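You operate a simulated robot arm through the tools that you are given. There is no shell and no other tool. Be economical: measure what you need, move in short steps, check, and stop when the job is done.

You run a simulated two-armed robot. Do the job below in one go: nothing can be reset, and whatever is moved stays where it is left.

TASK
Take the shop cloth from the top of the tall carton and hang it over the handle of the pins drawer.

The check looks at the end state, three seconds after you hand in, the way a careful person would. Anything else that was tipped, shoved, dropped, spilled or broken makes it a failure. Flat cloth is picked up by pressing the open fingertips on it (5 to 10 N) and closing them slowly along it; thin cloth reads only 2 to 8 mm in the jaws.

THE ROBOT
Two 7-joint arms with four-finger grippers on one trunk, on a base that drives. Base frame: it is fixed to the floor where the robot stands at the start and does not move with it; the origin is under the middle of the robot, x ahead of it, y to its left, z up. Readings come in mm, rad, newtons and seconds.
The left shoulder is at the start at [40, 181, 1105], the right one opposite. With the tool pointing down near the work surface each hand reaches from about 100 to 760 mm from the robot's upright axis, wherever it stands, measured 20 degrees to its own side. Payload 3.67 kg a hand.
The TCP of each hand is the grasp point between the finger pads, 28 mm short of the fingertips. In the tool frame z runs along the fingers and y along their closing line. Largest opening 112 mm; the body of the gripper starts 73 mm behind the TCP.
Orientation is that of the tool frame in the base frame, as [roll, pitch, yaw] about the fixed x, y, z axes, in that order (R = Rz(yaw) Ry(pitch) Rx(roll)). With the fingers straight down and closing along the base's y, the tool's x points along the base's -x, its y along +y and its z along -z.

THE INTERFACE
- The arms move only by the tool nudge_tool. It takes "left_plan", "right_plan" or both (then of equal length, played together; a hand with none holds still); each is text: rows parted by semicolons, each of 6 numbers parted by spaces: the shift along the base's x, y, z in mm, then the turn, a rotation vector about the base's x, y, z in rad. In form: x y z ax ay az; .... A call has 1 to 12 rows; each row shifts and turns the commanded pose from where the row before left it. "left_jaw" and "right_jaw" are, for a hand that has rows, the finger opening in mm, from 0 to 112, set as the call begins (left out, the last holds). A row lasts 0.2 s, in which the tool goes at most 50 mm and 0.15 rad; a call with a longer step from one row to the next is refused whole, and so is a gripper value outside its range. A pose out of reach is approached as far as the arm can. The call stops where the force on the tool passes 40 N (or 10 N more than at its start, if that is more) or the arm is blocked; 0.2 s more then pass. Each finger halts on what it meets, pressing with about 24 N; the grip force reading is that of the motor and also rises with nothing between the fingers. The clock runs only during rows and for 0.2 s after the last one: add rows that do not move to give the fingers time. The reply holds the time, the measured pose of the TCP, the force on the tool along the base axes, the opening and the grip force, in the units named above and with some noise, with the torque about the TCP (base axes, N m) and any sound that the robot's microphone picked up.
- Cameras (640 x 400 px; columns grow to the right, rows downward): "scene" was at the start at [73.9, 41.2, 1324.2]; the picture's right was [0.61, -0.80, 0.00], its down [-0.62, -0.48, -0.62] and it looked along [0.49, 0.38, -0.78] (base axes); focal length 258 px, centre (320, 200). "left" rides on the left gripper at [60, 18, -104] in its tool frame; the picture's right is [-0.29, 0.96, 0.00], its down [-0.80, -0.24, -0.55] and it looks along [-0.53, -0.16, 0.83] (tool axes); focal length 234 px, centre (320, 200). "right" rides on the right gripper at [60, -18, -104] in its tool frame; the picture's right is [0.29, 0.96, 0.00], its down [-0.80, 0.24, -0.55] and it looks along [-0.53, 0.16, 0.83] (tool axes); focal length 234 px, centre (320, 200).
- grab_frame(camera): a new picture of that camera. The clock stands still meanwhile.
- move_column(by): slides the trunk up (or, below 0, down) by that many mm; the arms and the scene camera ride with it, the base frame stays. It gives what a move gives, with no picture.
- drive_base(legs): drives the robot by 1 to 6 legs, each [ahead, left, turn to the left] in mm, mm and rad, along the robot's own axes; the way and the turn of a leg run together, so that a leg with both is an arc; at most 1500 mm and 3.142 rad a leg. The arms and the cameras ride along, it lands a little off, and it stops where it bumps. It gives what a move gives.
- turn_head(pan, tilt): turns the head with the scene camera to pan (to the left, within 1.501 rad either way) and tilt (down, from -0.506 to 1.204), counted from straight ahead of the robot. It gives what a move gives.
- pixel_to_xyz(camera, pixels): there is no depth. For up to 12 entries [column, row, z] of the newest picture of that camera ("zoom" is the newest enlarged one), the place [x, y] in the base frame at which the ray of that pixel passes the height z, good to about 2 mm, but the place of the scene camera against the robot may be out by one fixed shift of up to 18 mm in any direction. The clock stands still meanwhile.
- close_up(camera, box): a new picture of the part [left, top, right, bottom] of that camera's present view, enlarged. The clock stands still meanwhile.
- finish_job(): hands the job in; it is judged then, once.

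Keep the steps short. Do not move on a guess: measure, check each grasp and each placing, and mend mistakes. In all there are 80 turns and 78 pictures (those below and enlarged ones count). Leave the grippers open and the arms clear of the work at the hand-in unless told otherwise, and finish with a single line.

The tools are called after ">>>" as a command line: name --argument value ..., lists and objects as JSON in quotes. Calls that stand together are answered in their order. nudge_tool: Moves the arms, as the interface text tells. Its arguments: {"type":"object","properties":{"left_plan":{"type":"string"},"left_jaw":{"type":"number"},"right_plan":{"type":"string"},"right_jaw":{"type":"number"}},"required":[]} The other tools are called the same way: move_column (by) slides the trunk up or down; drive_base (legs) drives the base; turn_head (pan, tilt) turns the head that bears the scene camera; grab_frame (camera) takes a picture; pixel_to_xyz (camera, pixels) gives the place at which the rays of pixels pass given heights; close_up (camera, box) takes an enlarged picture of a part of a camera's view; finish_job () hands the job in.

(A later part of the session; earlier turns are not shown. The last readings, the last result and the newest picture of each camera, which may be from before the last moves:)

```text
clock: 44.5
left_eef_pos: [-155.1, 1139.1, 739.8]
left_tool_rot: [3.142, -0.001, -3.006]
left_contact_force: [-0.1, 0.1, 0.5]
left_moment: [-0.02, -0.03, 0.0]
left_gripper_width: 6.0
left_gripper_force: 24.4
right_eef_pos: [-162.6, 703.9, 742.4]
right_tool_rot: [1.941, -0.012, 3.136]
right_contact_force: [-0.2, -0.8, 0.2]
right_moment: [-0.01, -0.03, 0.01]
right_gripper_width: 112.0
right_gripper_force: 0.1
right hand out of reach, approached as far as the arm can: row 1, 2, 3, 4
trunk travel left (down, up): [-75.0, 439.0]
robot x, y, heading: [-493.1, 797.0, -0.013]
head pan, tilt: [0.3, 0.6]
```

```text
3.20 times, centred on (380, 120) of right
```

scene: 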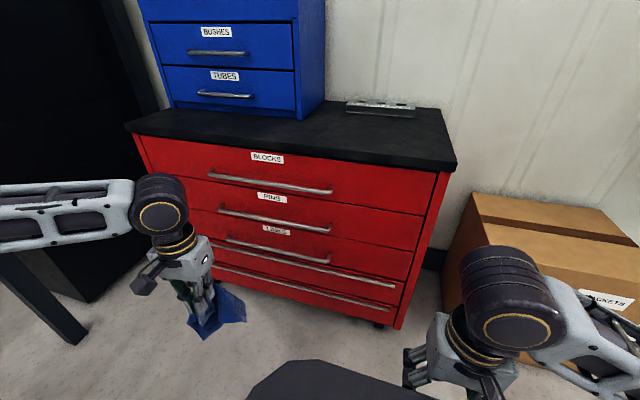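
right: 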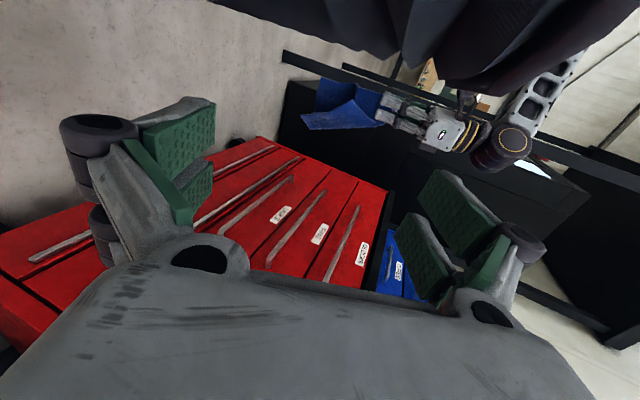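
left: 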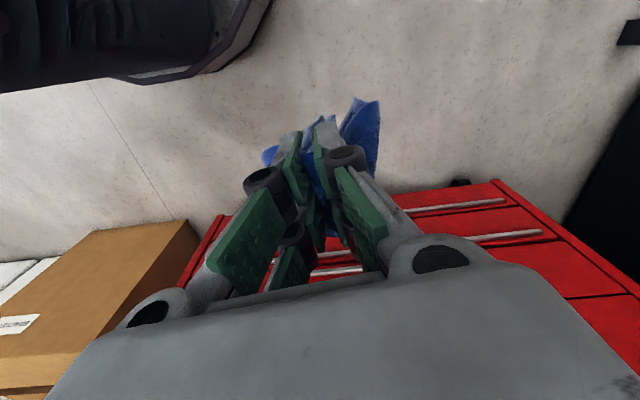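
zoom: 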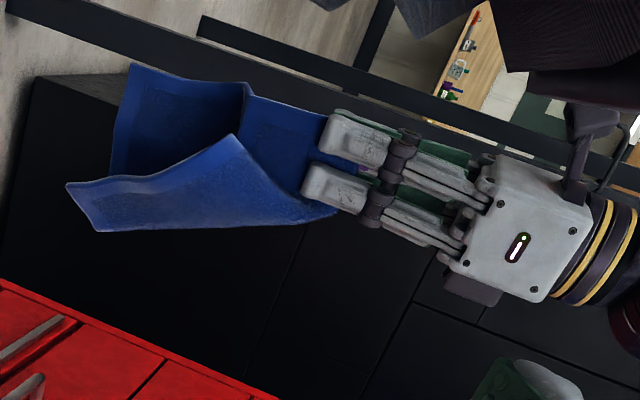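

From the side, the cloth hangs about 155 mm below the fingertips as a curved trough about 100 mm deep. That's too long and wide to slip straight into the gap under the BLOCKS bar. So the right hand will also grip it at mid-length with its fingers pointing forward, leaving a short tail (~75 mm) to lower behind the bar. First I'll bring the left hand to the middle and undo the right hand's roll.

>>> nudge_tool --left_plan "18 0 10 0 0 0; 18 0 10 0 0 0; 18 -30 10 0 0 0; 18 -40 10 0 0 0; 18 -40 10 0 0 0; 18 -40 10 0 0 0; 17 -40 0 0 0 0; 17 -40 0 0 0 0; 0 -39 0 0 0 0; 0 0 0 0 0 0" --right_plan "0 -5 0 -0.15 0 0; 0 -5 0 -0.15 0 0; 0 -5 0 -0.15 0 0; 0 0 0 -0.15 0 0; 0 0 0 -0.15 0 0; 0 0 0 -0.15 0 0; 0 0 0 -0.15 0 0; 0 0 0 -0.15 0 0; 0 0 0 0 0 0; 0 0 0 0 0 0"

>>> nudge_tool --right_plan "10 0 -15 0 -0.15 0; 10 0 -15 0 -0.15 0; 10 0 -15 0 -0.15 0; 10 0 -15 0 -0.15 0; 0 0 -15 0 -0.15 0; 0 0 -15 0 -0.15 0; 0 0 0 0 -0.15 0; 0 0 0 0 -0.15 0; 0 0 0 0 -0.15 0; 0 0 0 0 -0.15 0; 0 0 0 0 -0.07 0; 0 0 0 0 0 0"

>>> grab_frame --camera "scene"

```text
clock: 46.7
left_eef_pos: [-12.9, 868.7, 798.5]
left_tool_rot: [3.141, -0.001, -3.003]
left_contact_force: [0.4, 0.2, 0.1]
left_moment: [0.05, -0.02, 0.05]
left_gripper_width: 5.9
left_gripper_force: 24.5
right_eef_pos: [-161.1, 688.9, 742.9]
right_tool_rot: [-3.138, 0.0, 3.128]
right_contact_force: [0.0, -0.4, -0.6]
right_moment: [0.0, 0.02, -0.01]
right_gripper_width: 111.9
right_gripper_force: 0.2
trunk travel left (down, up): [-75.0, 439.0]
robot x, y, heading: [-492.6, 799.6, -0.013]
head pan, tilt: [0.3, 0.6]
```

```text
clock: 49.0
left_eef_pos: [-12.1, 868.4, 798.7]
left_tool_rot: [3.14, -0.002, -3.006]
left_contact_force: [0.2, -0.2, -0.2]
left_moment: [0.04, 0.03, 0.04]
left_gripper_width: 6.0
left_gripper_force: 24.1
right_eef_pos: [-84.0, 699.5, 765.8]
right_tool_rot: [1.141, 1.358, 1.146]
right_contact_force: [-0.2, 0.3, 0.1]
right_moment: [0.02, 0.01, 0.0]
right_gripper_width: 112.1
right_gripper_force: 0.1
right hand out of reach, approached as far as the arm can: row 2, 3, 4, 5
trunk travel left (down, up): [-75.0, 439.0]
robot x, y, heading: [-493.7, 799.2, -0.014]
head pan, tilt: [0.3, 0.6]
stopped in row 11 (right hand): the arm was blocked; the commanded pose is now the measured one
```

```text
48 pictures are left
```

scene: 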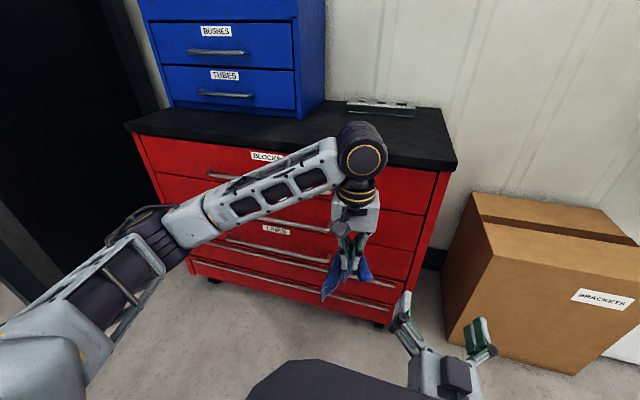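

The right fingers now point forward (about 5° up). I'll move the left hand 60 mm ahead and bring the right hand in behind the cloth's middle, with tips at x≈−45, y≈868, z≈690.

>>> nudge_tool --left_plan "30 0 0 0 0 0; 30 0 0 0 0 0; 0 0 0 0 0 0; 0 0 0 0 0 0; 0 0 0 0 0 0; 0 0 0 0 0 0; 0 0 0 0 0 0; 0 0 0 0 0 0" --right_plan "0 0 -25 0 0 0; 0 0 -25 0 0 0; 0 0 -25 0 0 0; 0 40 0 0 0 0; 0 40 0 0 0 0; 0 40 0 0 0 0; 0 48 0 0 0 0; 0 0 0 0 0 0" --right_jaw 112

>>> grab_frame --camera "scene"

>>> grab_frame --camera "right"

```text
clock: 49.8
left_eef_pos: [47.4, 869.6, 798.0]
left_tool_rot: [-3.141, -0.002, -3.004]
left_contact_force: [0.7, -0.3, -0.3]
left_moment: [0.06, 0.04, 0.05]
left_gripper_width: 6.1
left_gripper_force: 24.1
right_eef_pos: [-82.5, 686.2, 804.1]
right_tool_rot: [0.952, 1.155, 0.959]
right_contact_force: [-0.4, -0.2, -1.6]
right_moment: [-0.01, -0.04, 0.0]
right_gripper_width: 111.9
right_gripper_force: 0.1
trunk travel left (down, up): [-75.0, 439.0]
robot x, y, heading: [-495.3, 795.1, -0.013]
head pan, tilt: [0.3, 0.6]
stopped in row 4 (right hand): the arm was blocked; the commanded pose is now the measured one
```

```text
47 pictures are left
```

scene: 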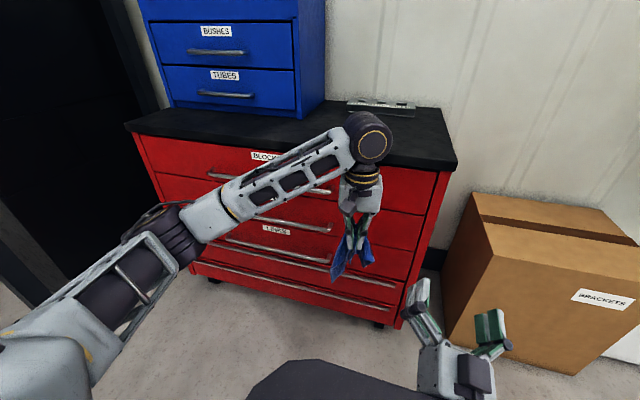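

```text
46 pictures are left
```

right: 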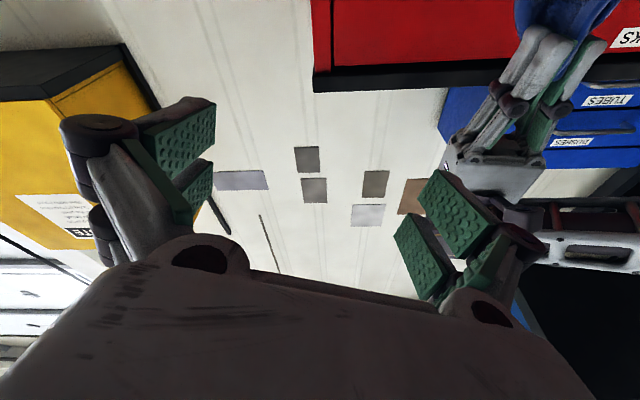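

The right wrist is too close to the body to hold that pose. I'll move it forward and level it.

>>> nudge_tool --right_plan "30 0 -5 0 0.05 0; 30 0 -5 0 0.05 0; 30 0 -5 0 0.05 0; 30 0 -5 0 0.05 0; 20 0 -10 0 0.05 0; 0 0 -20 0 0.05 0; 0 0 -20 0 0 0; 0 0 -20 0 0 0; 0 0 0 0 0 0"

```text
clock: 52.0
left_eef_pos: [48.2, 870.2, 797.8]
left_tool_rot: [3.14, -0.004, -3.004]
left_contact_force: [-0.3, -0.5, -1.1]
left_moment: [0.09, -0.02, 0.02]
left_gripper_width: 6.5
left_gripper_force: 24.0
right_eef_pos: [73.0, 644.5, 730.3]
right_tool_rot: [1.653, 1.263, 1.546]
right_contact_force: [-0.3, -0.8, -0.7]
right_moment: [0.01, 0.0, 0.02]
right_gripper_width: 112.2
right_gripper_force: 0.1
trunk travel left (down, up): [-75.0, 439.0]
robot x, y, heading: [-493.3, 796.9, -0.012]
head pan, tilt: [0.3, 0.6]
stopped in row 9 (right hand): the arm was blocked; the commanded pose is now the measured one
```

The horizontal pose is at the arm's limit. I'll use a 45° forward-down tilt instead, which also suits the insertion.

>>> nudge_tool --right_plan "0 0 0 0 0.15 0.03; 0 5 5 0 0.15 0.03; 0 10 10 0 0.15 0.03; 0 10 10 0 0.15 0; 0 15 10 0 0.15 0; 0 0 0 0 0 0"

>>> grab_frame --camera "scene"

```text
refused: row 1 steps farther than a row can; nothing moved
```

```text
45 pictures are left
```

scene: 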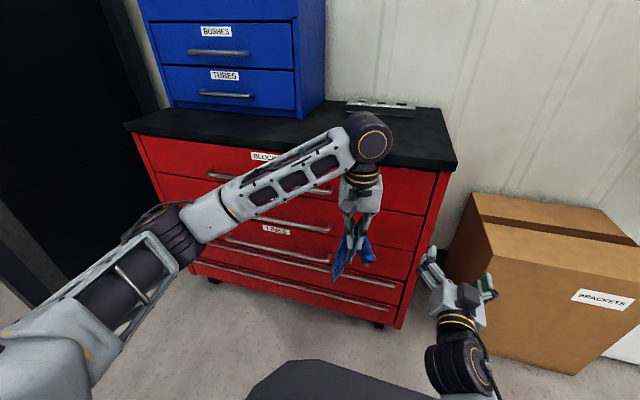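

>>> nudge_tool --right_plan "0 0 0 0 0.14 0.03; 0 5 5 0 0.14 0.03; 0 10 10 0 0.14 0.03; 0 10 10 0 0.14 0; 0 15 10 0 0.14 0; 0 0 0 0 0.05 0; 0 0 0 0 0 0"

```text
clock: 53.5
left_eef_pos: [49.5, 868.9, 799.3]
left_tool_rot: [3.14, -0.004, -3.004]
left_contact_force: [-0.1, 0.5, 1.1]
left_moment: [0.06, 0.03, 0.07]
left_gripper_width: 5.9
left_gripper_force: 24.2
right_eef_pos: [73.0, 642.2, 736.3]
right_tool_rot: [3.062, 0.783, 2.836]
right_contact_force: [-0.3, 0.3, -0.2]
right_moment: [-0.02, -0.03, 0.04]
right_gripper_width: 112.1
right_gripper_force: 0.1
trunk travel left (down, up): [-75.0, 439.0]
robot x, y, heading: [-490.0, 799.1, -0.016]
head pan, tilt: [0.3, 0.6]
stopped in row 7 (right hand): the arm was blocked; the commanded pose is now the measured one
```

The orientation is good, but the right arm still reports blocked, perhaps against its own body. I'll raise it and check that it follows.

>>> nudge_tool --right_plan "0 0 20 0 0 0.05; 0 0 30 0 0 0.05; 0 0 30 0 0 0.05; 0 0 30 0 0 0.05; 0 10 0 0 0 0.05; 0 20 0 0 0 0.05; 0 20 0 0 0 0; 0 0 0 0 0 0"

>>> turn_head --pan -0.3 --tilt 0.9

>>> grab_frame --camera "scene"

```text
clock: 55.3
left_eef_pos: [48.2, 868.6, 798.4]
left_tool_rot: [3.142, -0.005, -3.004]
left_contact_force: [-0.3, 0.1, 0.0]
left_moment: [0.02, 0.03, 0.02]
left_gripper_width: 5.9
left_gripper_force: 23.6
right_eef_pos: [76.0, 680.5, 842.8]
right_tool_rot: [3.104, 0.786, -3.132]
right_contact_force: [0.3, 0.8, 0.0]
right_moment: [0.04, -0.02, 0.02]
right_gripper_width: 112.0
right_gripper_force: 0.0
trunk travel left (down, up): [-75.0, 439.0]
robot x, y, heading: [-492.0, 800.5, -0.011]
head pan, tilt: [0.3, 0.6]
```

```text
clock: 56.3
left_eef_pos: [49.4, 870.3, 799.1]
left_tool_rot: [3.14, -0.003, -3.005]
left_contact_force: [0.8, -0.2, -1.3]
left_moment: [0.03, 0.03, 0.02]
left_gripper_width: 6.0
left_gripper_force: 24.1
right_eef_pos: [77.4, 680.8, 844.3]
right_tool_rot: [3.106, 0.788, -3.129]
right_contact_force: [0.1, 0.4, -0.3]
right_moment: [-0.01, 0.03, -0.01]
right_gripper_width: 112.0
right_gripper_force: 0.1
trunk travel left (down, up): [-75.0, 439.0]
robot x, y, heading: [-491.2, 799.1, -0.011]
head pan, tilt: [-0.3, 0.901]
```

```text
44 pictures are left
```

scene: 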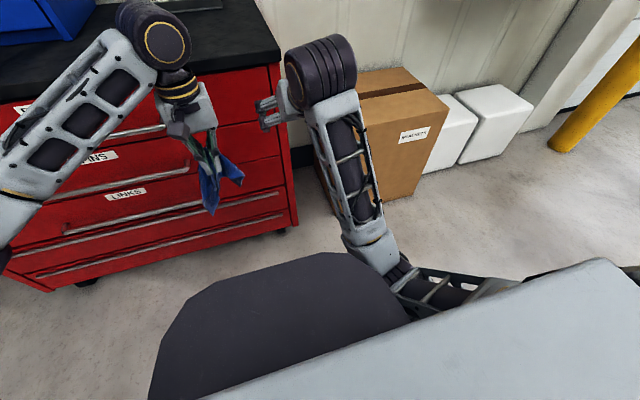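

The right elbow is tucked low against the base shell. I'll raise the column 150 mm to give it room, bringing the right hand down by the same amount afterwards.

>>> move_column --by 150

>>> nudge_tool --left_plan "0 0 -20 0 0 0; 0 0 -20 0 0 0; 0 0 -20 0 0 0; 0 0 -20 0 0 0; 0 0 -20 0 0 0; 0 0 -20 0 0 0; 0 0 -10 0 0 0; 0 0 -10 0 0 0; 0 0 -10 0 0 0; 0 0 0 0 0 0" --right_plan "0 0 -25 0 0 0; 0 0 -25 0 0 0; 0 0 -25 0 0 0; 0 0 -25 0 0 0; 0 0 -25 0 0 0; 0 0 -25 0 0 0; 0 0 -25 0 0 0; 0 0 -25 0 0 0; 0 0 -25 0 0 0; 0 0 0 0 0 0"

>>> grab_frame --camera "scene"

```text
clock: 58.0
left_eef_pos: [49.5, 868.7, 951.2]
left_tool_rot: [3.137, -0.004, -3.004]
left_contact_force: [-0.3, -0.2, -0.3]
left_moment: [0.02, 0.04, 0.02]
left_gripper_width: 6.1
left_gripper_force: 23.8
right_eef_pos: [75.4, 683.8, 994.3]
right_tool_rot: [3.096, 0.784, -3.131]
right_contact_force: [0.1, -0.3, 0.7]
right_moment: [-0.01, 0.0, 0.0]
right_gripper_width: 111.9
right_gripper_force: 0.1
trunk travel left (down, up): [-225.0, 289.0]
robot x, y, heading: [-493.5, 798.0, -0.013]
head pan, tilt: [-0.3, 0.901]
```

```text
clock: 59.8
left_eef_pos: [49.2, 869.2, 809.2]
left_tool_rot: [3.141, -0.001, -3.004]
left_contact_force: [-0.9, 0.1, -1.0]
left_moment: [0.01, -0.04, 0.02]
left_gripper_width: 6.0
left_gripper_force: 24.0
right_eef_pos: [112.9, 701.5, 892.9]
right_tool_rot: [3.002, 0.95, 3.095]
right_contact_force: [0.7, -3.6, -4.7]
right_moment: [0.22, -0.21, 0.33]
right_gripper_width: 112.1
right_gripper_force: 0.0
trunk travel left (down, up): [-225.0, 289.0]
robot x, y, heading: [-496.2, 797.4, -0.011]
head pan, tilt: [-0.3, 0.901]
stopped in row 9 (right hand): the arm was blocked; the commanded pose is now the measured one
```

```text
43 pictures are left
```

scene: 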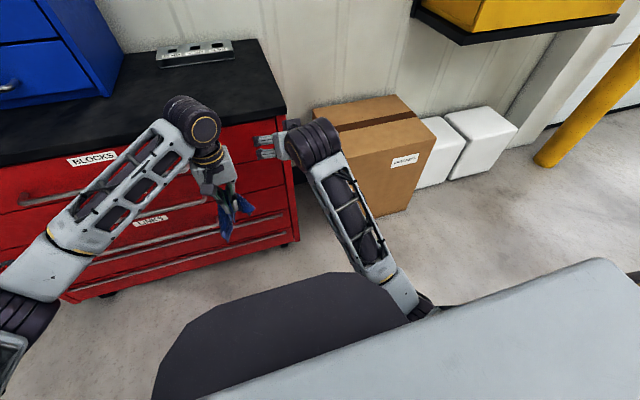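

The right hand's limit is about 215 mm below its shoulder in this posture, so the lower the trunk sits, the better. I'll raise both hands and then slide the trunk fully down.

>>> nudge_tool --left_plan "0 0 30 0 0 0; 0 0 30 0 0 0; 0 0 30 0 0 0; 0 0 30 0 0 0; 0 0 30 0 0 0; 0 0 30 0 0 0; 0 0 40 0 0 0; 0 0 0 0 0 0" --right_plan "0 0 20 0 -0.05 0; 0 0 20 0 -0.05 0; -10 0 20 0 -0.05 0; -10 0 20 0 0 0; -10 0 0 0 0 0; -10 0 0 0 0 0; 0 0 0 0 0 0; 0 0 0 0 0 0"

>>> move_column --by -225

>>> grab_frame --camera "scene"

```text
clock: 61.6
left_eef_pos: [48.9, 869.5, 1033.3]
left_tool_rot: [3.14, -0.005, -3.004]
left_contact_force: [0.4, -0.2, -0.4]
left_moment: [0.06, 0.02, 0.05]
left_gripper_width: 6.0
left_gripper_force: 24.3
right_eef_pos: [72.5, 707.0, 994.3]
right_tool_rot: [2.953, 1.126, 3.06]
right_contact_force: [-0.2, -0.2, 0.4]
right_moment: [0.02, -0.03, 0.01]
right_gripper_width: 112.1
right_gripper_force: 0.0
trunk travel left (down, up): [-225.0, 289.0]
robot x, y, heading: [-496.3, 798.8, -0.01]
head pan, tilt: [-0.3, 0.901]
```

```text
clock: 64.0
left_eef_pos: [48.4, 870.0, 806.9]
left_tool_rot: [-3.141, -0.002, -3.003]
left_contact_force: [0.0, 0.4, 0.0]
left_moment: [0.06, 0.02, -0.01]
left_gripper_width: 6.1
left_gripper_force: 23.6
right_eef_pos: [76.3, 692.0, 757.1]
right_tool_rot: [3.02, 1.116, 3.099]
right_contact_force: [0.4, 0.3, -0.2]
right_moment: [0.01, -0.03, -0.04]
right_gripper_width: 112.2
right_gripper_force: 0.1
trunk travel left (down, up): [0.0, 514.0]
robot x, y, heading: [-493.0, 798.3, -0.013]
head pan, tilt: [-0.3, 0.901]
```

```text
42 pictures are left
```

scene: 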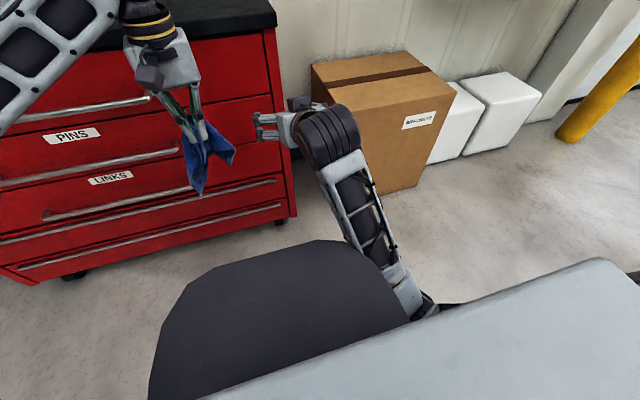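

The right hand now points about 26° below level, at z=757. I'll back the base up 150 mm for space, move the cloth ahead and to the centre line, and bring the right hand in behind it.

>>> drive_base --legs '[[-150, 0, 0]]'

>>> nudge_tool --left_plan "30 0 0 0 0 0; 30 0 0 0 0 0; 30 0 0 0 0 0; 30 -20 0 0 0 0; 10 -25 0 0 0 0; 0 -25 0 0 0 0; 0 0 0 0 0 0; 0 0 0 0 0 0; 0 0 0 0 0 0" --right_plan "0 0 0 0 0 0; 0 0 -10 0 0 0; 0 0 -10 0 0 0; 0 0 -10 0 0 0; 0 0 -10 0 0 0; 0 25 -7 0 0 0; 0 35 0 0 0 0; 0 48 0 0 0 0; 0 0 0 0 0 0"

>>> turn_head --pan 0.0 --tilt 0.65

>>> grab_frame --camera "scene"

>>> grab_frame --camera "right"

```text
clock: 65.4
left_eef_pos: [-103.9, 872.1, 808.4]
left_tool_rot: [3.141, -0.002, -3.006]
left_contact_force: [0.6, 0.3, -0.1]
left_moment: [0.03, -0.02, 0.05]
left_gripper_width: 6.0
left_gripper_force: 23.8
right_eef_pos: [-76.7, 693.0, 757.3]
right_tool_rot: [3.022, 1.113, 3.101]
right_contact_force: [0.1, -0.2, -0.3]
right_moment: [-0.03, 0.01, -0.02]
right_gripper_width: 111.9
right_gripper_force: 0.1
trunk travel left (down, up): [0.0, 514.0]
robot x, y, heading: [-642.3, 797.9, -0.015]
head pan, tilt: [-0.3, 0.901]
```

```text
clock: 67.2
left_eef_pos: [27.0, 801.9, 804.9]
left_tool_rot: [3.141, -0.003, -3.006]
left_contact_force: [0.5, -1.0, 0.3]
left_moment: [0.03, 0.0, 0.02]
left_gripper_width: 6.2
left_gripper_force: 24.2
right_eef_pos: [-58.5, 709.7, 690.5]
right_tool_rot: [-2.808, 1.129, -2.843]
right_contact_force: [-0.3, 0.4, -0.5]
right_moment: [-0.02, 0.0, 0.03]
right_gripper_width: 112.0
right_gripper_force: 0.1
trunk travel left (down, up): [0.0, 514.0]
robot x, y, heading: [-645.9, 799.8, -0.011]
head pan, tilt: [-0.3, 0.901]
stopped in row 8 (right hand): the arm was blocked; the commanded pose is now the measured one
```

```text
clock: 68.0
left_eef_pos: [27.0, 801.2, 807.9]
left_tool_rot: [3.141, -0.003, -3.007]
left_contact_force: [0.1, 0.5, 0.0]
left_moment: [0.04, 0.03, 0.02]
left_gripper_width: 6.0
left_gripper_force: 24.6
right_eef_pos: [-58.9, 709.0, 689.6]
right_tool_rot: [-2.806, 1.126, -2.843]
right_contact_force: [0.4, -0.4, 0.0]
right_moment: [-0.03, 0.03, -0.01]
right_gripper_width: 111.7
right_gripper_force: 0.0
trunk travel left (down, up): [0.0, 514.0]
robot x, y, heading: [-646.8, 801.0, -0.014]
head pan, tilt: [0.0, 0.649]
```

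```text
41 pictures are left
```

scene: 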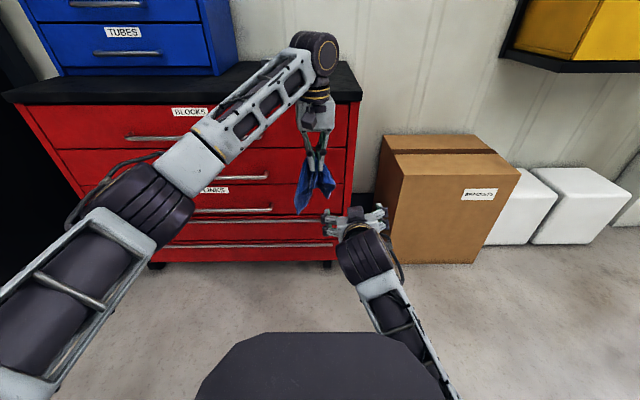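

```text
40 pictures are left
```

right: 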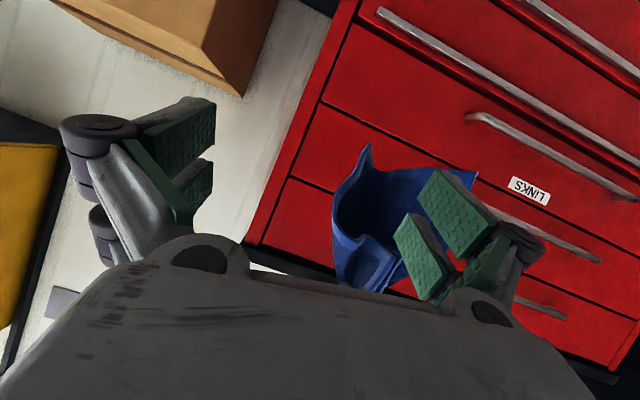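

The right arm can't come further left, so I'll bring the cloth to it. The left hand moves to y≈709 ahead of the right jaws, then back so the cloth's middle sits between the right pads.

>>> nudge_tool --left_plan "25 0 0 0 0 0; 0 -30 0 0 0 0; 0 -30 -5 0 0 0; 0 -30 -5 0 0 0; 0 -2 -10 0 0 0; 0 0 0 0 0 0"

>>> grab_frame --camera "right"

>>> close_up --camera "scene" --box '[250, 130, 430, 270]'

```text
clock: 69.4
left_eef_pos: [52.8, 710.1, 786.8]
left_tool_rot: [3.141, -0.003, -3.006]
left_contact_force: [-1.5, -0.2, -0.8]
left_moment: [0.02, 0.01, 0.03]
left_gripper_width: 5.9
left_gripper_force: 24.0
right_eef_pos: [-59.1, 708.7, 690.4]
right_tool_rot: [-2.806, 1.127, -2.841]
right_contact_force: [-0.5, 0.2, -0.5]
right_moment: [0.01, 0.03, 0.0]
right_gripper_width: 112.2
right_gripper_force: 0.1
trunk travel left (down, up): [0.0, 514.0]
robot x, y, heading: [-644.1, 804.7, -0.015]
head pan, tilt: [0.0, 0.649]
```

```text
39 pictures are left
```

right: 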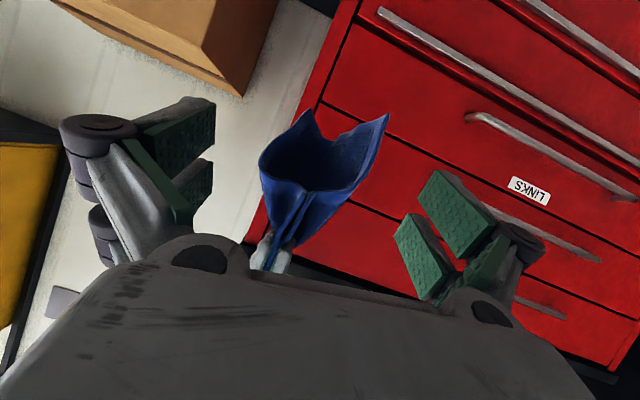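

```text
2.86 times, centred on (340, 200) of scene
```

zoom: 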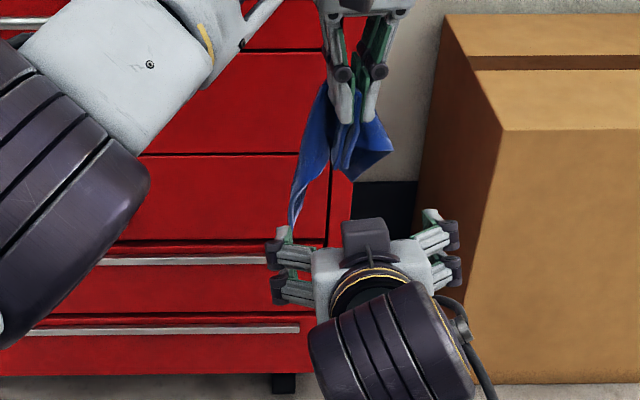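

The cloth is centred between the open right jaws. I'll bring the left hand back about 110 mm so the cloth enters the jaws.

>>> nudge_tool --left_plan "-25 0 0 0 0 0; -25 0 0 0 0 0; -25 0 0 0 0 0; -20 0 0 0 0 0; -15 0 0 0 0 0; 0 0 0 0 0 0"

>>> grab_frame --camera "right"

>>> close_up --camera "scene" --box '[250, 130, 430, 270]'

```text
clock: 70.8
left_eef_pos: [-57.9, 709.3, 786.6]
left_tool_rot: [3.14, -0.005, -3.002]
left_contact_force: [0.0, 0.6, 0.6]
left_moment: [0.02, 0.01, 0.02]
left_gripper_width: 6.0
left_gripper_force: 24.4
right_eef_pos: [-59.7, 710.0, 690.0]
right_tool_rot: [-2.807, 1.123, -2.841]
right_contact_force: [0.3, 0.5, 0.3]
right_moment: [0.01, 0.0, -0.04]
right_gripper_width: 112.0
right_gripper_force: 0.0
trunk travel left (down, up): [0.0, 514.0]
robot x, y, heading: [-647.5, 799.4, -0.014]
head pan, tilt: [0.0, 0.649]
```

```text
37 pictures are left
```

right: 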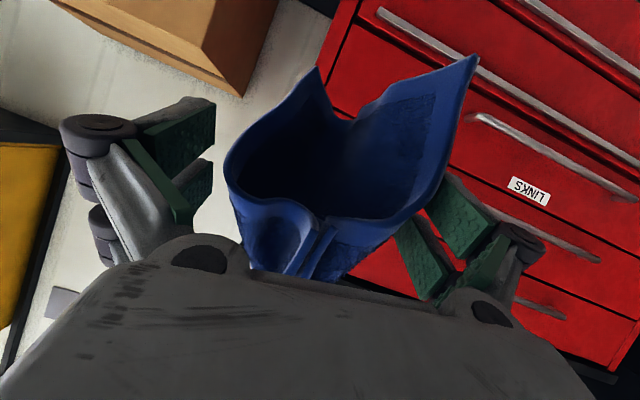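

```text
2.86 times, centred on (340, 200) of scene
```

zoom: 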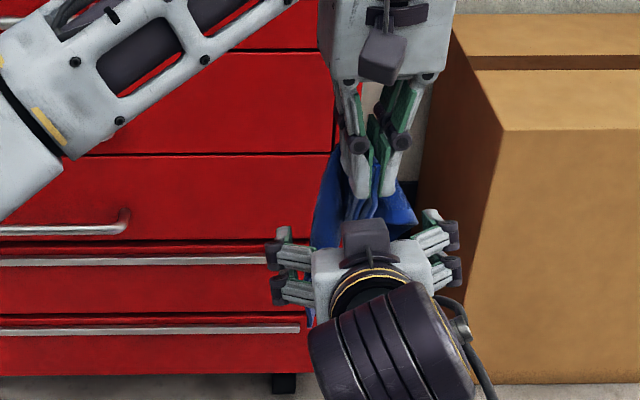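

The cloth's middle lies between the right pads. I'll close the right jaws.

>>> nudge_tool --right_plan "0 0 0 0 0 0; 0 0 0 0 0 0; 0 0 0 0 0 0; 0 0 0 0 0 0; 0 0 0 0 0 0; 0 0 0 0 0 0; 0 0 0 0 0 0" --right_jaw 0

>>> grab_frame --camera "right"

>>> close_up --camera "scene" --box '[250, 130, 430, 270]'

```text
clock: 72.4
left_eef_pos: [-58.9, 709.8, 787.0]
left_tool_rot: [3.139, -0.002, -3.004]
left_contact_force: [0.3, -0.2, -1.7]
left_moment: [0.03, 0.0, 0.03]
left_gripper_width: 6.1
left_gripper_force: 24.5
right_eef_pos: [-59.6, 708.2, 690.7]
right_tool_rot: [-2.807, 1.125, -2.842]
right_contact_force: [-0.2, -0.6, 0.4]
right_moment: [-0.01, -0.04, -0.1]
right_gripper_width: 9.9
right_gripper_force: 24.0
trunk travel left (down, up): [0.0, 514.0]
robot x, y, heading: [-641.2, 800.5, -0.013]
head pan, tilt: [0.0, 0.649]
```

```text
35 pictures are left
```

right: 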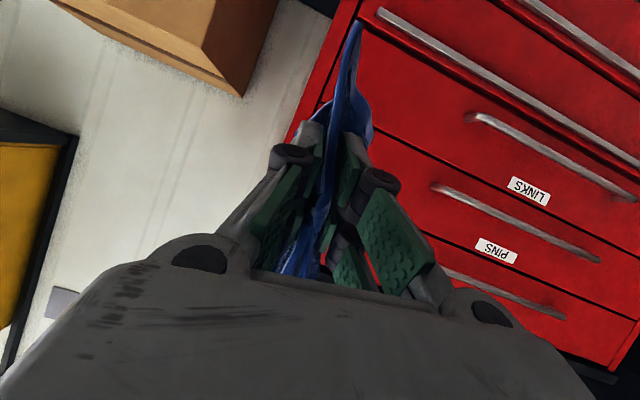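

```text
2.86 times, centred on (340, 200) of scene
```

zoom: 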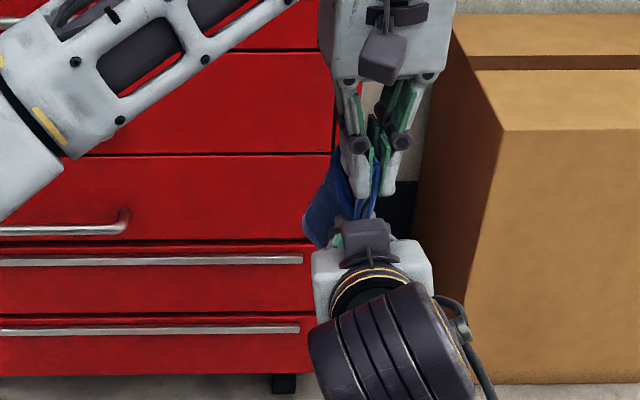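

The right hand has the middle of the cloth (9.9 mm in the jaws), with a short tail below its tips. Now I'll swing the left hand beside it (+75 mm in y) and raise both, so the tail clears the PINS bar on the way in.

>>> nudge_tool --left_plan "0 0 10 0 0 0; 0 0 10 0 0 0; -5 15 0 0 0 0; -5 20 0 0 0 0; -5 20 0 0 0 0; -5 20 0 0 0 0; 0 0 0 0 0 0" --right_plan "0 0 10 0 0 0; 0 0 10 0 0 0; 0 0 10 0 0 0; 0 0 10 0 0 0; 0 0 10 0 0 0; 0 0 8 0 0 0; 0 0 0 0 0 0"

>>> close_up --camera "scene" --box '[250, 110, 430, 250]'

>>> grab_frame --camera "right"

```text
clock: 74.0
left_eef_pos: [-77.1, 784.2, 806.7]
left_tool_rot: [-3.141, -0.003, -3.008]
left_contact_force: [3.4, -20.4, -2.3]
left_moment: [-0.57, -0.01, -0.56]
left_gripper_width: 7.1
left_gripper_force: 23.8
right_eef_pos: [-56.9, 697.8, 740.6]
right_tool_rot: [-2.73, 1.112, -2.784]
right_contact_force: [-3.9, 21.0, 1.9]
right_moment: [-0.49, -0.12, 0.47]
right_gripper_width: 6.4
right_gripper_force: 23.8
trunk travel left (down, up): [0.0, 514.0]
robot x, y, heading: [-644.5, 798.0, -0.01]
head pan, tilt: [0.0, 0.649]
```

```text
2.86 times, centred on (340, 180) of scene
```

zoom: 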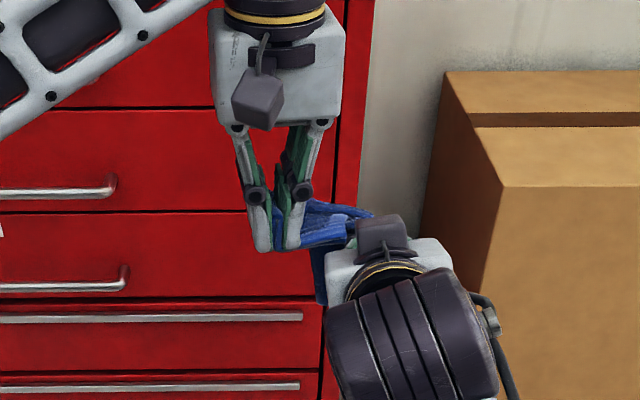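

```text
32 pictures are left
```

right: 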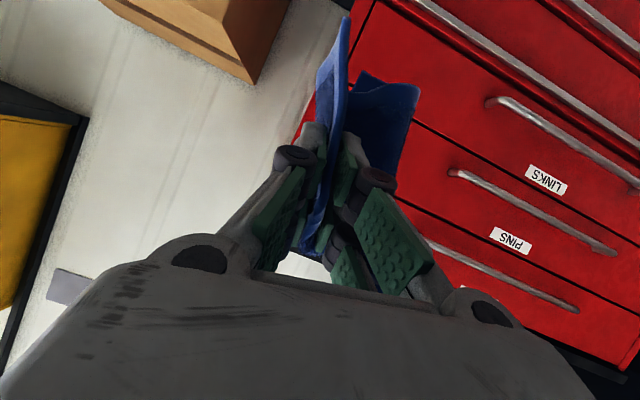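

The cloth between the hands is pulled taut (20 N), so I'll relax it by 17 mm and then drive in front of the PINS bar.

>>> nudge_tool --left_plan "0 -8 0 0 0 0; 0 -9 0 0 0 0; 0 0 0 0 0 0"

>>> drive_base --legs '[[0, 430, 0], [180, 0, 0]]'

>>> grab_frame --camera "scene"

>>> grab_frame --camera "right"

```text
clock: 74.8
left_eef_pos: [-78.3, 769.3, 807.8]
left_tool_rot: [3.14, -0.001, -3.004]
left_contact_force: [0.9, -2.9, -1.2]
left_moment: [-0.08, -0.03, -0.05]
left_gripper_width: 6.3
left_gripper_force: 23.9
right_eef_pos: [-56.2, 696.9, 744.9]
right_tool_rot: [-2.741, 1.117, -2.797]
right_contact_force: [-0.6, 3.5, -0.2]
right_moment: [-0.02, -0.01, 0.05]
right_gripper_width: 5.4
right_gripper_force: 24.1
trunk travel left (down, up): [0.0, 514.0]
robot x, y, heading: [-641.3, 801.3, -0.015]
head pan, tilt: [0.0, 0.649]
```

```text
clock: 78.6
left_eef_pos: [104.6, 1200.7, 806.4]
left_tool_rot: [3.14, -0.003, -3.0]
left_contact_force: [0.5, -1.8, 0.0]
left_moment: [-0.03, 0.0, -0.1]
left_gripper_width: 6.2
left_gripper_force: 24.2
right_eef_pos: [127.5, 1128.6, 746.3]
right_tool_rot: [-2.747, 1.122, -2.797]
right_contact_force: [-0.2, 2.3, -0.4]
right_moment: [-0.06, -0.04, 0.02]
right_gripper_width: 5.4
right_gripper_force: 23.6
trunk travel left (down, up): [0.0, 514.0]
robot x, y, heading: [-466.8, 1228.8, -0.005]
head pan, tilt: [0.0, 0.649]
```

```text
31 pictures are left
```

scene: 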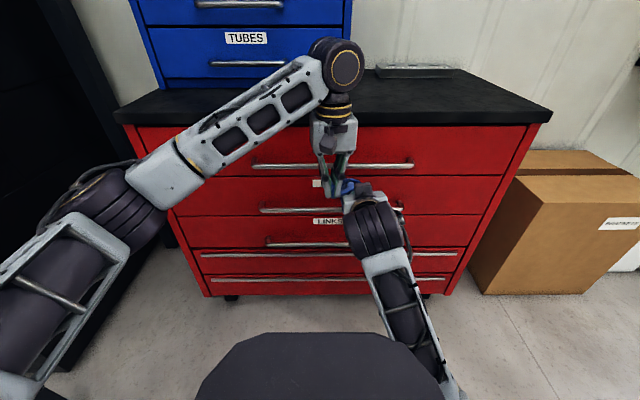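

```text
30 pictures are left
```

right: 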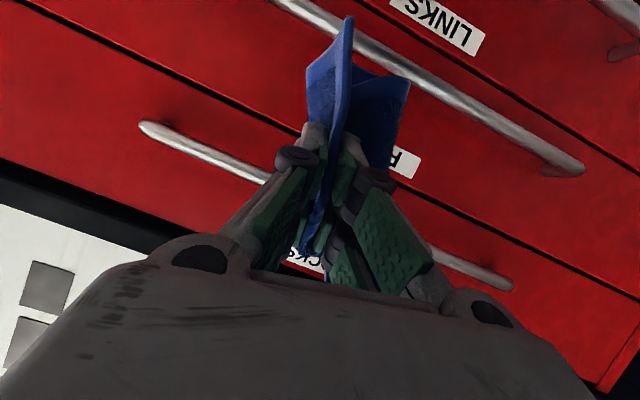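

The right camera sees the PINS bar (from about (330,25) to (570,165)) and the BLOCKS bar. I'll measure them with this unbiased camera.

>>> pixel_to_xyz --camera "right" --pixels '[[450, 92, 636], [450, 92, 620], [540, 149, 636], [540, 149, 620], [560, 168, 636], [200, 152, 769], [200, 152, 790], [470, 268, 769], [470, 268, 790]]'

>>> close_up --camera "right" --box '[260, 0, 600, 200]'

```text
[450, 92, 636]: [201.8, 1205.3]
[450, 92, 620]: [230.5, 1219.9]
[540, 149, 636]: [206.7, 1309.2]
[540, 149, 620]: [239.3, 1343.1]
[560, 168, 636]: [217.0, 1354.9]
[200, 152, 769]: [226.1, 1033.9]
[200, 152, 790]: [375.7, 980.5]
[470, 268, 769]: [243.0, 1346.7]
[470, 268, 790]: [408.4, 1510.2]
```

```text
1.88 times, centred on (430, 100) of right
```

zoom: 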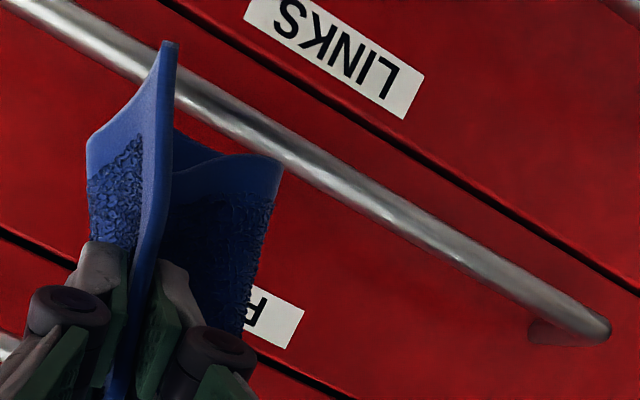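

Combining both cameras, the bar is at x≈211, z≈633, the drawer face at about x≈245, and the BLOCKS bar at z≈766. Next I'll check where the tail's bottom edge hangs.

>>> pixel_to_xyz --camera "right" --pixels '[[349, 18, 680], [349, 18, 660], [349, 18, 640], [349, 18, 620], [408, 80, 690], [408, 80, 670], [355, 70, 690], [355, 70, 670], [307, 70, 690], [307, 70, 670], [307, 70, 650]]'

>>> grab_frame --camera "left"

```text
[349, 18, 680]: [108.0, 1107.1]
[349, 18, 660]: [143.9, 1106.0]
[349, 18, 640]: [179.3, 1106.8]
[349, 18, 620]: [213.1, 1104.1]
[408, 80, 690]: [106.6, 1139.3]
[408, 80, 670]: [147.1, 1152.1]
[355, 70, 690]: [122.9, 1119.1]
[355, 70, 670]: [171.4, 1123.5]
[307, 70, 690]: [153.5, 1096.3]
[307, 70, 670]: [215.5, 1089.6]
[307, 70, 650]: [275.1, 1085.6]
```

```text
28 pictures are left
```

left: 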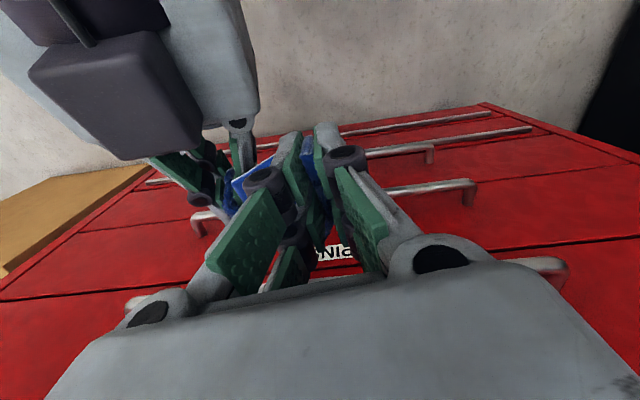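

The tail bottom is at z≈657, about 18 mm above the bar top. I'll move both hands ahead in step, 70 mm, and check.

>>> nudge_tool --left_plan "15 0 0 0 0 0; 15 0 0 0 0 0; 15 0 0 0 0 0; 15 0 0 0 0 0; 10 0 0 0 0 0; 0 0 0 0 0 0" --right_plan "15 0 0 0 0 0; 15 0 0 0 0 0; 15 0 -2 0 0 0; 15 0 -2 0 0 0; 10 0 -2 0 0 0; 0 0 0 0 0 0"

>>> grab_frame --camera "right"

>>> close_up --camera "scene" --box '[260, 100, 440, 240]'

```text
clock: 80.0
left_eef_pos: [172.4, 1200.2, 807.6]
left_tool_rot: [3.14, -0.003, -2.999]
left_contact_force: [4.5, -15.0, -3.7]
left_moment: [-0.4, 0.01, -0.38]
left_gripper_width: 6.8
left_gripper_force: 23.8
right_eef_pos: [200.6, 1119.0, 735.1]
right_tool_rot: [-2.681, 1.112, -2.753]
right_contact_force: [-5.6, 15.5, 3.1]
right_moment: [-0.33, -0.16, 0.36]
right_gripper_width: 5.8
right_gripper_force: 24.1
trunk travel left (down, up): [0.0, 514.0]
robot x, y, heading: [-461.5, 1226.6, -0.008]
head pan, tilt: [0.0, 0.649]
```

```text
27 pictures are left
```

right: 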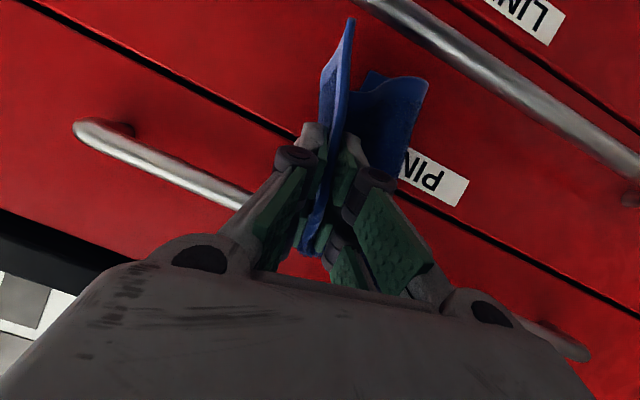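

```text
2.86 times, centred on (350, 170) of scene
```

zoom: 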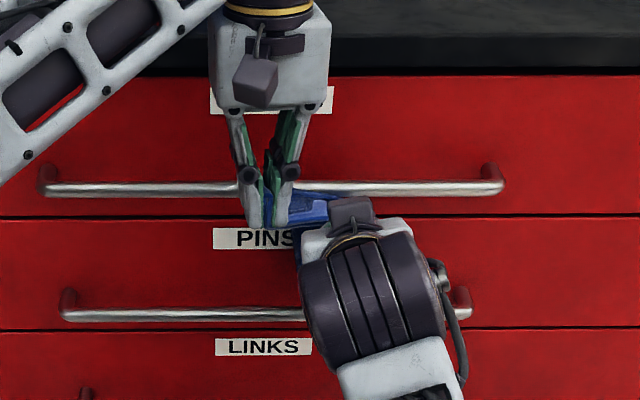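

The hand is between the bars and the tail is near the gap. The cloth is taut again (15 N), so I'll relax it. I'll also check the tail tip's position against the bar from the right camera.

>>> pixel_to_xyz --camera "right" --pixels '[[350, 20, 670], [350, 20, 650], [350, 20, 640], [426, 82, 680], [426, 82, 660], [540, 100, 633], [600, 140, 633], [440, 35, 633], [370, 72, 680], [325, 70, 680], [325, 70, 660]]'

>>> nudge_tool --left_plan "0 -6 0 0 0 0; 0 -6 0 0 0 0; 0 0 0 0 0 0" --right_plan "3 3 0 0 0 0; 3 3 0 0 0 0; 0 0 0 0 0 0"

```text
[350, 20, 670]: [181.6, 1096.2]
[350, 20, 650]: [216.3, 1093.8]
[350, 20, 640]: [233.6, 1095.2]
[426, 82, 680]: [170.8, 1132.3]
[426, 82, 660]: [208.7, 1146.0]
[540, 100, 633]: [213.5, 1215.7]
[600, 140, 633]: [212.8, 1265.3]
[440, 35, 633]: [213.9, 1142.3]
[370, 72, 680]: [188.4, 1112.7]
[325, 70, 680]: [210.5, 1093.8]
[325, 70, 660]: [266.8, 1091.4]
```

```text
clock: 80.8
left_eef_pos: [173.2, 1187.7, 807.6]
left_tool_rot: [3.139, -0.004, -2.999]
left_contact_force: [2.5, -4.1, -1.4]
left_moment: [-0.1, -0.01, -0.09]
left_gripper_width: 6.3
left_gripper_force: 24.0
right_eef_pos: [207.6, 1118.1, 732.2]
right_tool_rot: [-2.657, 1.106, -2.734]
right_contact_force: [-3.4, 4.5, 0.4]
right_moment: [-0.06, -0.09, 0.17]
right_gripper_width: 5.2
right_gripper_force: 24.0
trunk travel left (down, up): [0.0, 514.0]
robot x, y, heading: [-458.9, 1229.8, -0.004]
head pan, tilt: [0.0, 0.649]
```

The bar reads x≈213 consistently, and the tip is at x≈233 with the tail bottom just over the gap. I'll push 8 mm further in and lower both hands 28 mm.

>>> nudge_tool --left_plan "2 0 0 0 0 0; 2 0 0 0 0 0; 0 0 -7 0 0 0; 0 0 -7 0 0 0; 0 0 -7 0 0 0; 0 0 -7 0 0 0; 0 0 0 0 0 0" --right_plan "4 0 0 0 0 0; 4 0 0 0 0 0; 0 0 -7 0 0 0; 0 0 -7 0 0 0; 0 0 -7 0 0 0; 0 0 -7 0 0 0; 0 0 0 0 0 0"

>>> grab_frame --camera "right"

```text
clock: 82.4
left_eef_pos: [178.9, 1186.8, 779.9]
left_tool_rot: [3.141, 0.0, -3.001]
left_contact_force: [8.6, -13.9, 0.8]
left_moment: [-0.4, -0.28, -0.31]
left_gripper_width: 6.6
left_gripper_force: 24.1
right_eef_pos: [220.9, 1109.8, 729.4]
right_tool_rot: [-2.618, 1.136, -2.708]
right_contact_force: [-8.7, 15.2, -3.2]
right_moment: [-0.41, -0.17, 0.41]
right_gripper_width: 5.7
right_gripper_force: 24.6
trunk travel left (down, up): [0.0, 514.0]
robot x, y, heading: [-463.0, 1230.8, -0.012]
head pan, tilt: [0.0, 0.649]
```

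```text
25 pictures are left
```

right: 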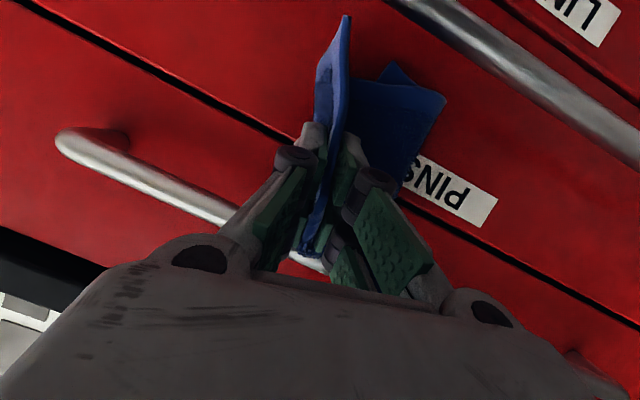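

The right hand wouldn't lower in this tilt; it's at a joint limit again. I'll tilt it steeper (to about 45°), which frees it, and relax the pull from the left.

>>> nudge_tool --left_plan "0 -5 0 0 0 0; 0 -5 0 0 0 0; 0 0 0 0 0 0; 0 0 0 0 0 0; 0 0 0 0 0 0" --right_plan "0 0 6 0 0.1 0; 0 0 6 0 0.1 0; 0 0 6 0 0.1 0; 0 0 0 0 0.08 0; 0 0 0 0 0 0"

>>> grab_frame --camera "right"

```text
clock: 83.8
left_eef_pos: [177.3, 1175.3, 781.3]
left_tool_rot: [-3.138, -0.001, -3.003]
left_contact_force: [8.3, -15.8, -2.5]
left_moment: [-0.45, -0.12, -0.31]
left_gripper_width: 7.1
left_gripper_force: 23.9
right_eef_pos: [217.7, 1081.5, 716.2]
right_tool_rot: [-2.779, 0.729, -2.899]
right_contact_force: [-8.4, 15.9, 3.3]
right_moment: [-0.25, -0.29, 0.47]
right_gripper_width: 5.3
right_gripper_force: 24.6
trunk travel left (down, up): [0.0, 514.0]
robot x, y, heading: [-468.0, 1225.9, -0.009]
head pan, tilt: [0.0, 0.649]
stopped in row 5 (right hand): the arm was blocked; the commanded pose is now the measured one
```

```text
24 pictures are left
```

right: 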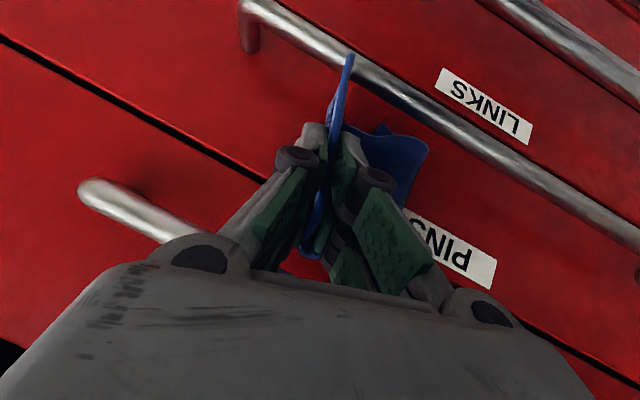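

The tail blade now sits right over the bar at (350,60), but the right arm is at its limit at this reach. I'll withdraw both hands 115 mm with a small lift, drive the base 120 mm closer, then re-enter.

>>> nudge_tool --left_plan "0 -8 4 0 0 0; -15 -4 4 0 0 0; -20 0 0 0 0 0; -20 0 0 0 0 0; -20 0 0 0 0 0; -20 0 0 0 0 0; -20 0 0 0 0 0; 0 0 0 0 0 0" --right_plan "0 0 5 0 0 0; -15 4 5 0 0 0; -20 4 0 0 0 0; -20 4 0 0 0 0; -20 0 0 0 0 0; -20 0 0 0 0 0; -20 0 0 0 0 0; 0 0 0 0 0 0"

>>> drive_base --legs '[[115, 0, 0]]'

>>> grab_frame --camera "right"

```text
clock: 84.8
left_eef_pos: [137.2, 1168.2, 790.5]
left_tool_rot: [-3.138, 0.007, -2.991]
left_contact_force: [10.4, -3.1, 1.5]
left_moment: [-0.79, -0.03, -0.43]
left_gripper_width: 6.5
left_gripper_force: 24.2
right_eef_pos: [179.4, 1072.5, 735.8]
right_tool_rot: [-2.741, 0.743, -2.897]
right_contact_force: [-11.8, 2.6, -1.7]
right_moment: [0.56, -0.65, 1.35]
right_gripper_width: 5.4
right_gripper_force: 24.1
trunk travel left (down, up): [0.0, 514.0]
robot x, y, heading: [-461.3, 1226.5, -0.007]
head pan, tilt: [0.0, 0.649]
stopped in row 4 (right hand): the force on the tool passed its limit at 44 N (the readings are from after the stop); the commanded pose is now the measured one
```

```text
clock: 85.7
left_eef_pos: [182.8, 1168.4, 791.1]
left_tool_rot: [-3.138, 0.004, -2.992]
left_contact_force: [6.0, -2.9, -1.9]
left_moment: [-0.48, -0.03, -0.32]
left_gripper_width: 6.5
left_gripper_force: 23.7
right_eef_pos: [222.6, 1074.8, 730.0]
right_tool_rot: [-2.745, 0.719, -2.902]
right_contact_force: [-8.2, 2.3, -2.9]
right_moment: [0.51, -0.22, 0.91]
right_gripper_width: 5.0
right_gripper_force: 24.0
trunk travel left (down, up): [0.0, 514.0]
robot x, y, heading: [-418.8, 1227.4, -0.009]
head pan, tilt: [0.0, 0.649]
stopped in leg 1: the force on the tool passed its limit at 118 N (the readings are from after the stop); the commanded pose is now the measured one
```

```text
23 pictures are left
```

right: 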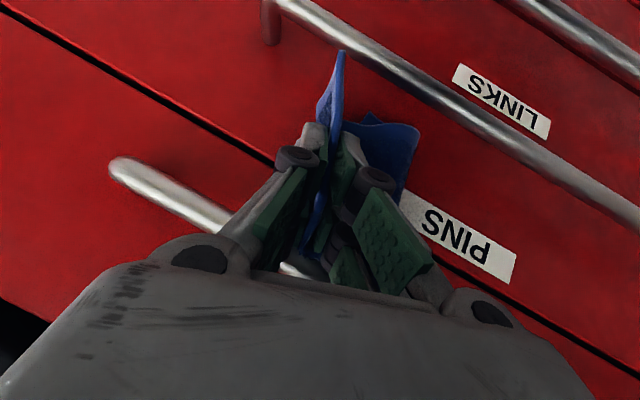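

Two stops on force: 44 N on the withdrawal, then 118 N during the drive. I shouldn't have chained those. I'll check that nothing has moved.

>>> grab_frame --camera "scene"

>>> close_up --camera "left" --box '[80, 0, 480, 260]'

>>> pixel_to_xyz --camera "right" --pixels '[[310, 25, 633], [450, 107, 633], [580, 183, 633], [270, 40, 633], [160, 185, 766], [210, 212, 766]]'

```text
22 pictures are left
```

scene: 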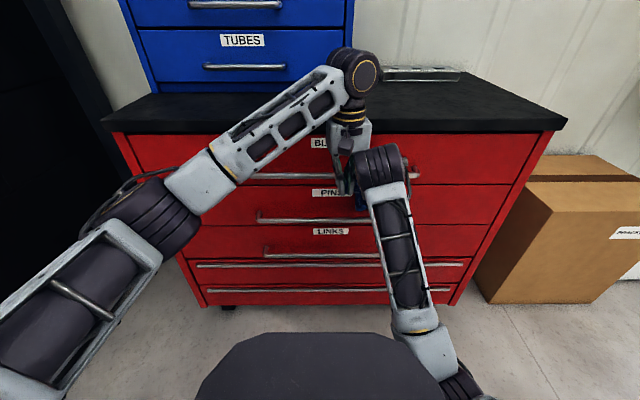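

```text
1.54 times, centred on (280, 130) of left
```

zoom: 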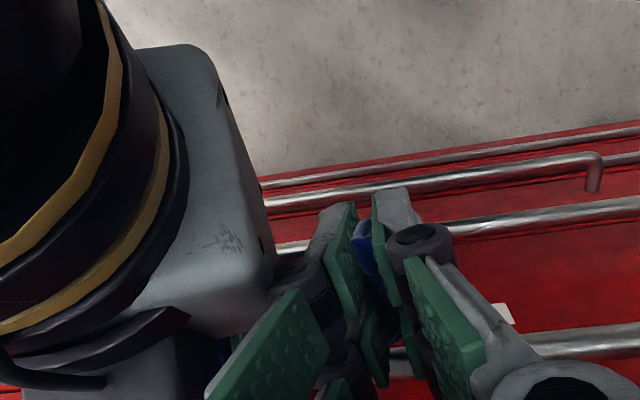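

```text
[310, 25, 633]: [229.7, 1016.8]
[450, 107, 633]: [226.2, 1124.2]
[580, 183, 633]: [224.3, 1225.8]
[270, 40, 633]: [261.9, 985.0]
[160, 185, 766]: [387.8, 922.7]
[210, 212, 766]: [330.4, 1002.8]
```

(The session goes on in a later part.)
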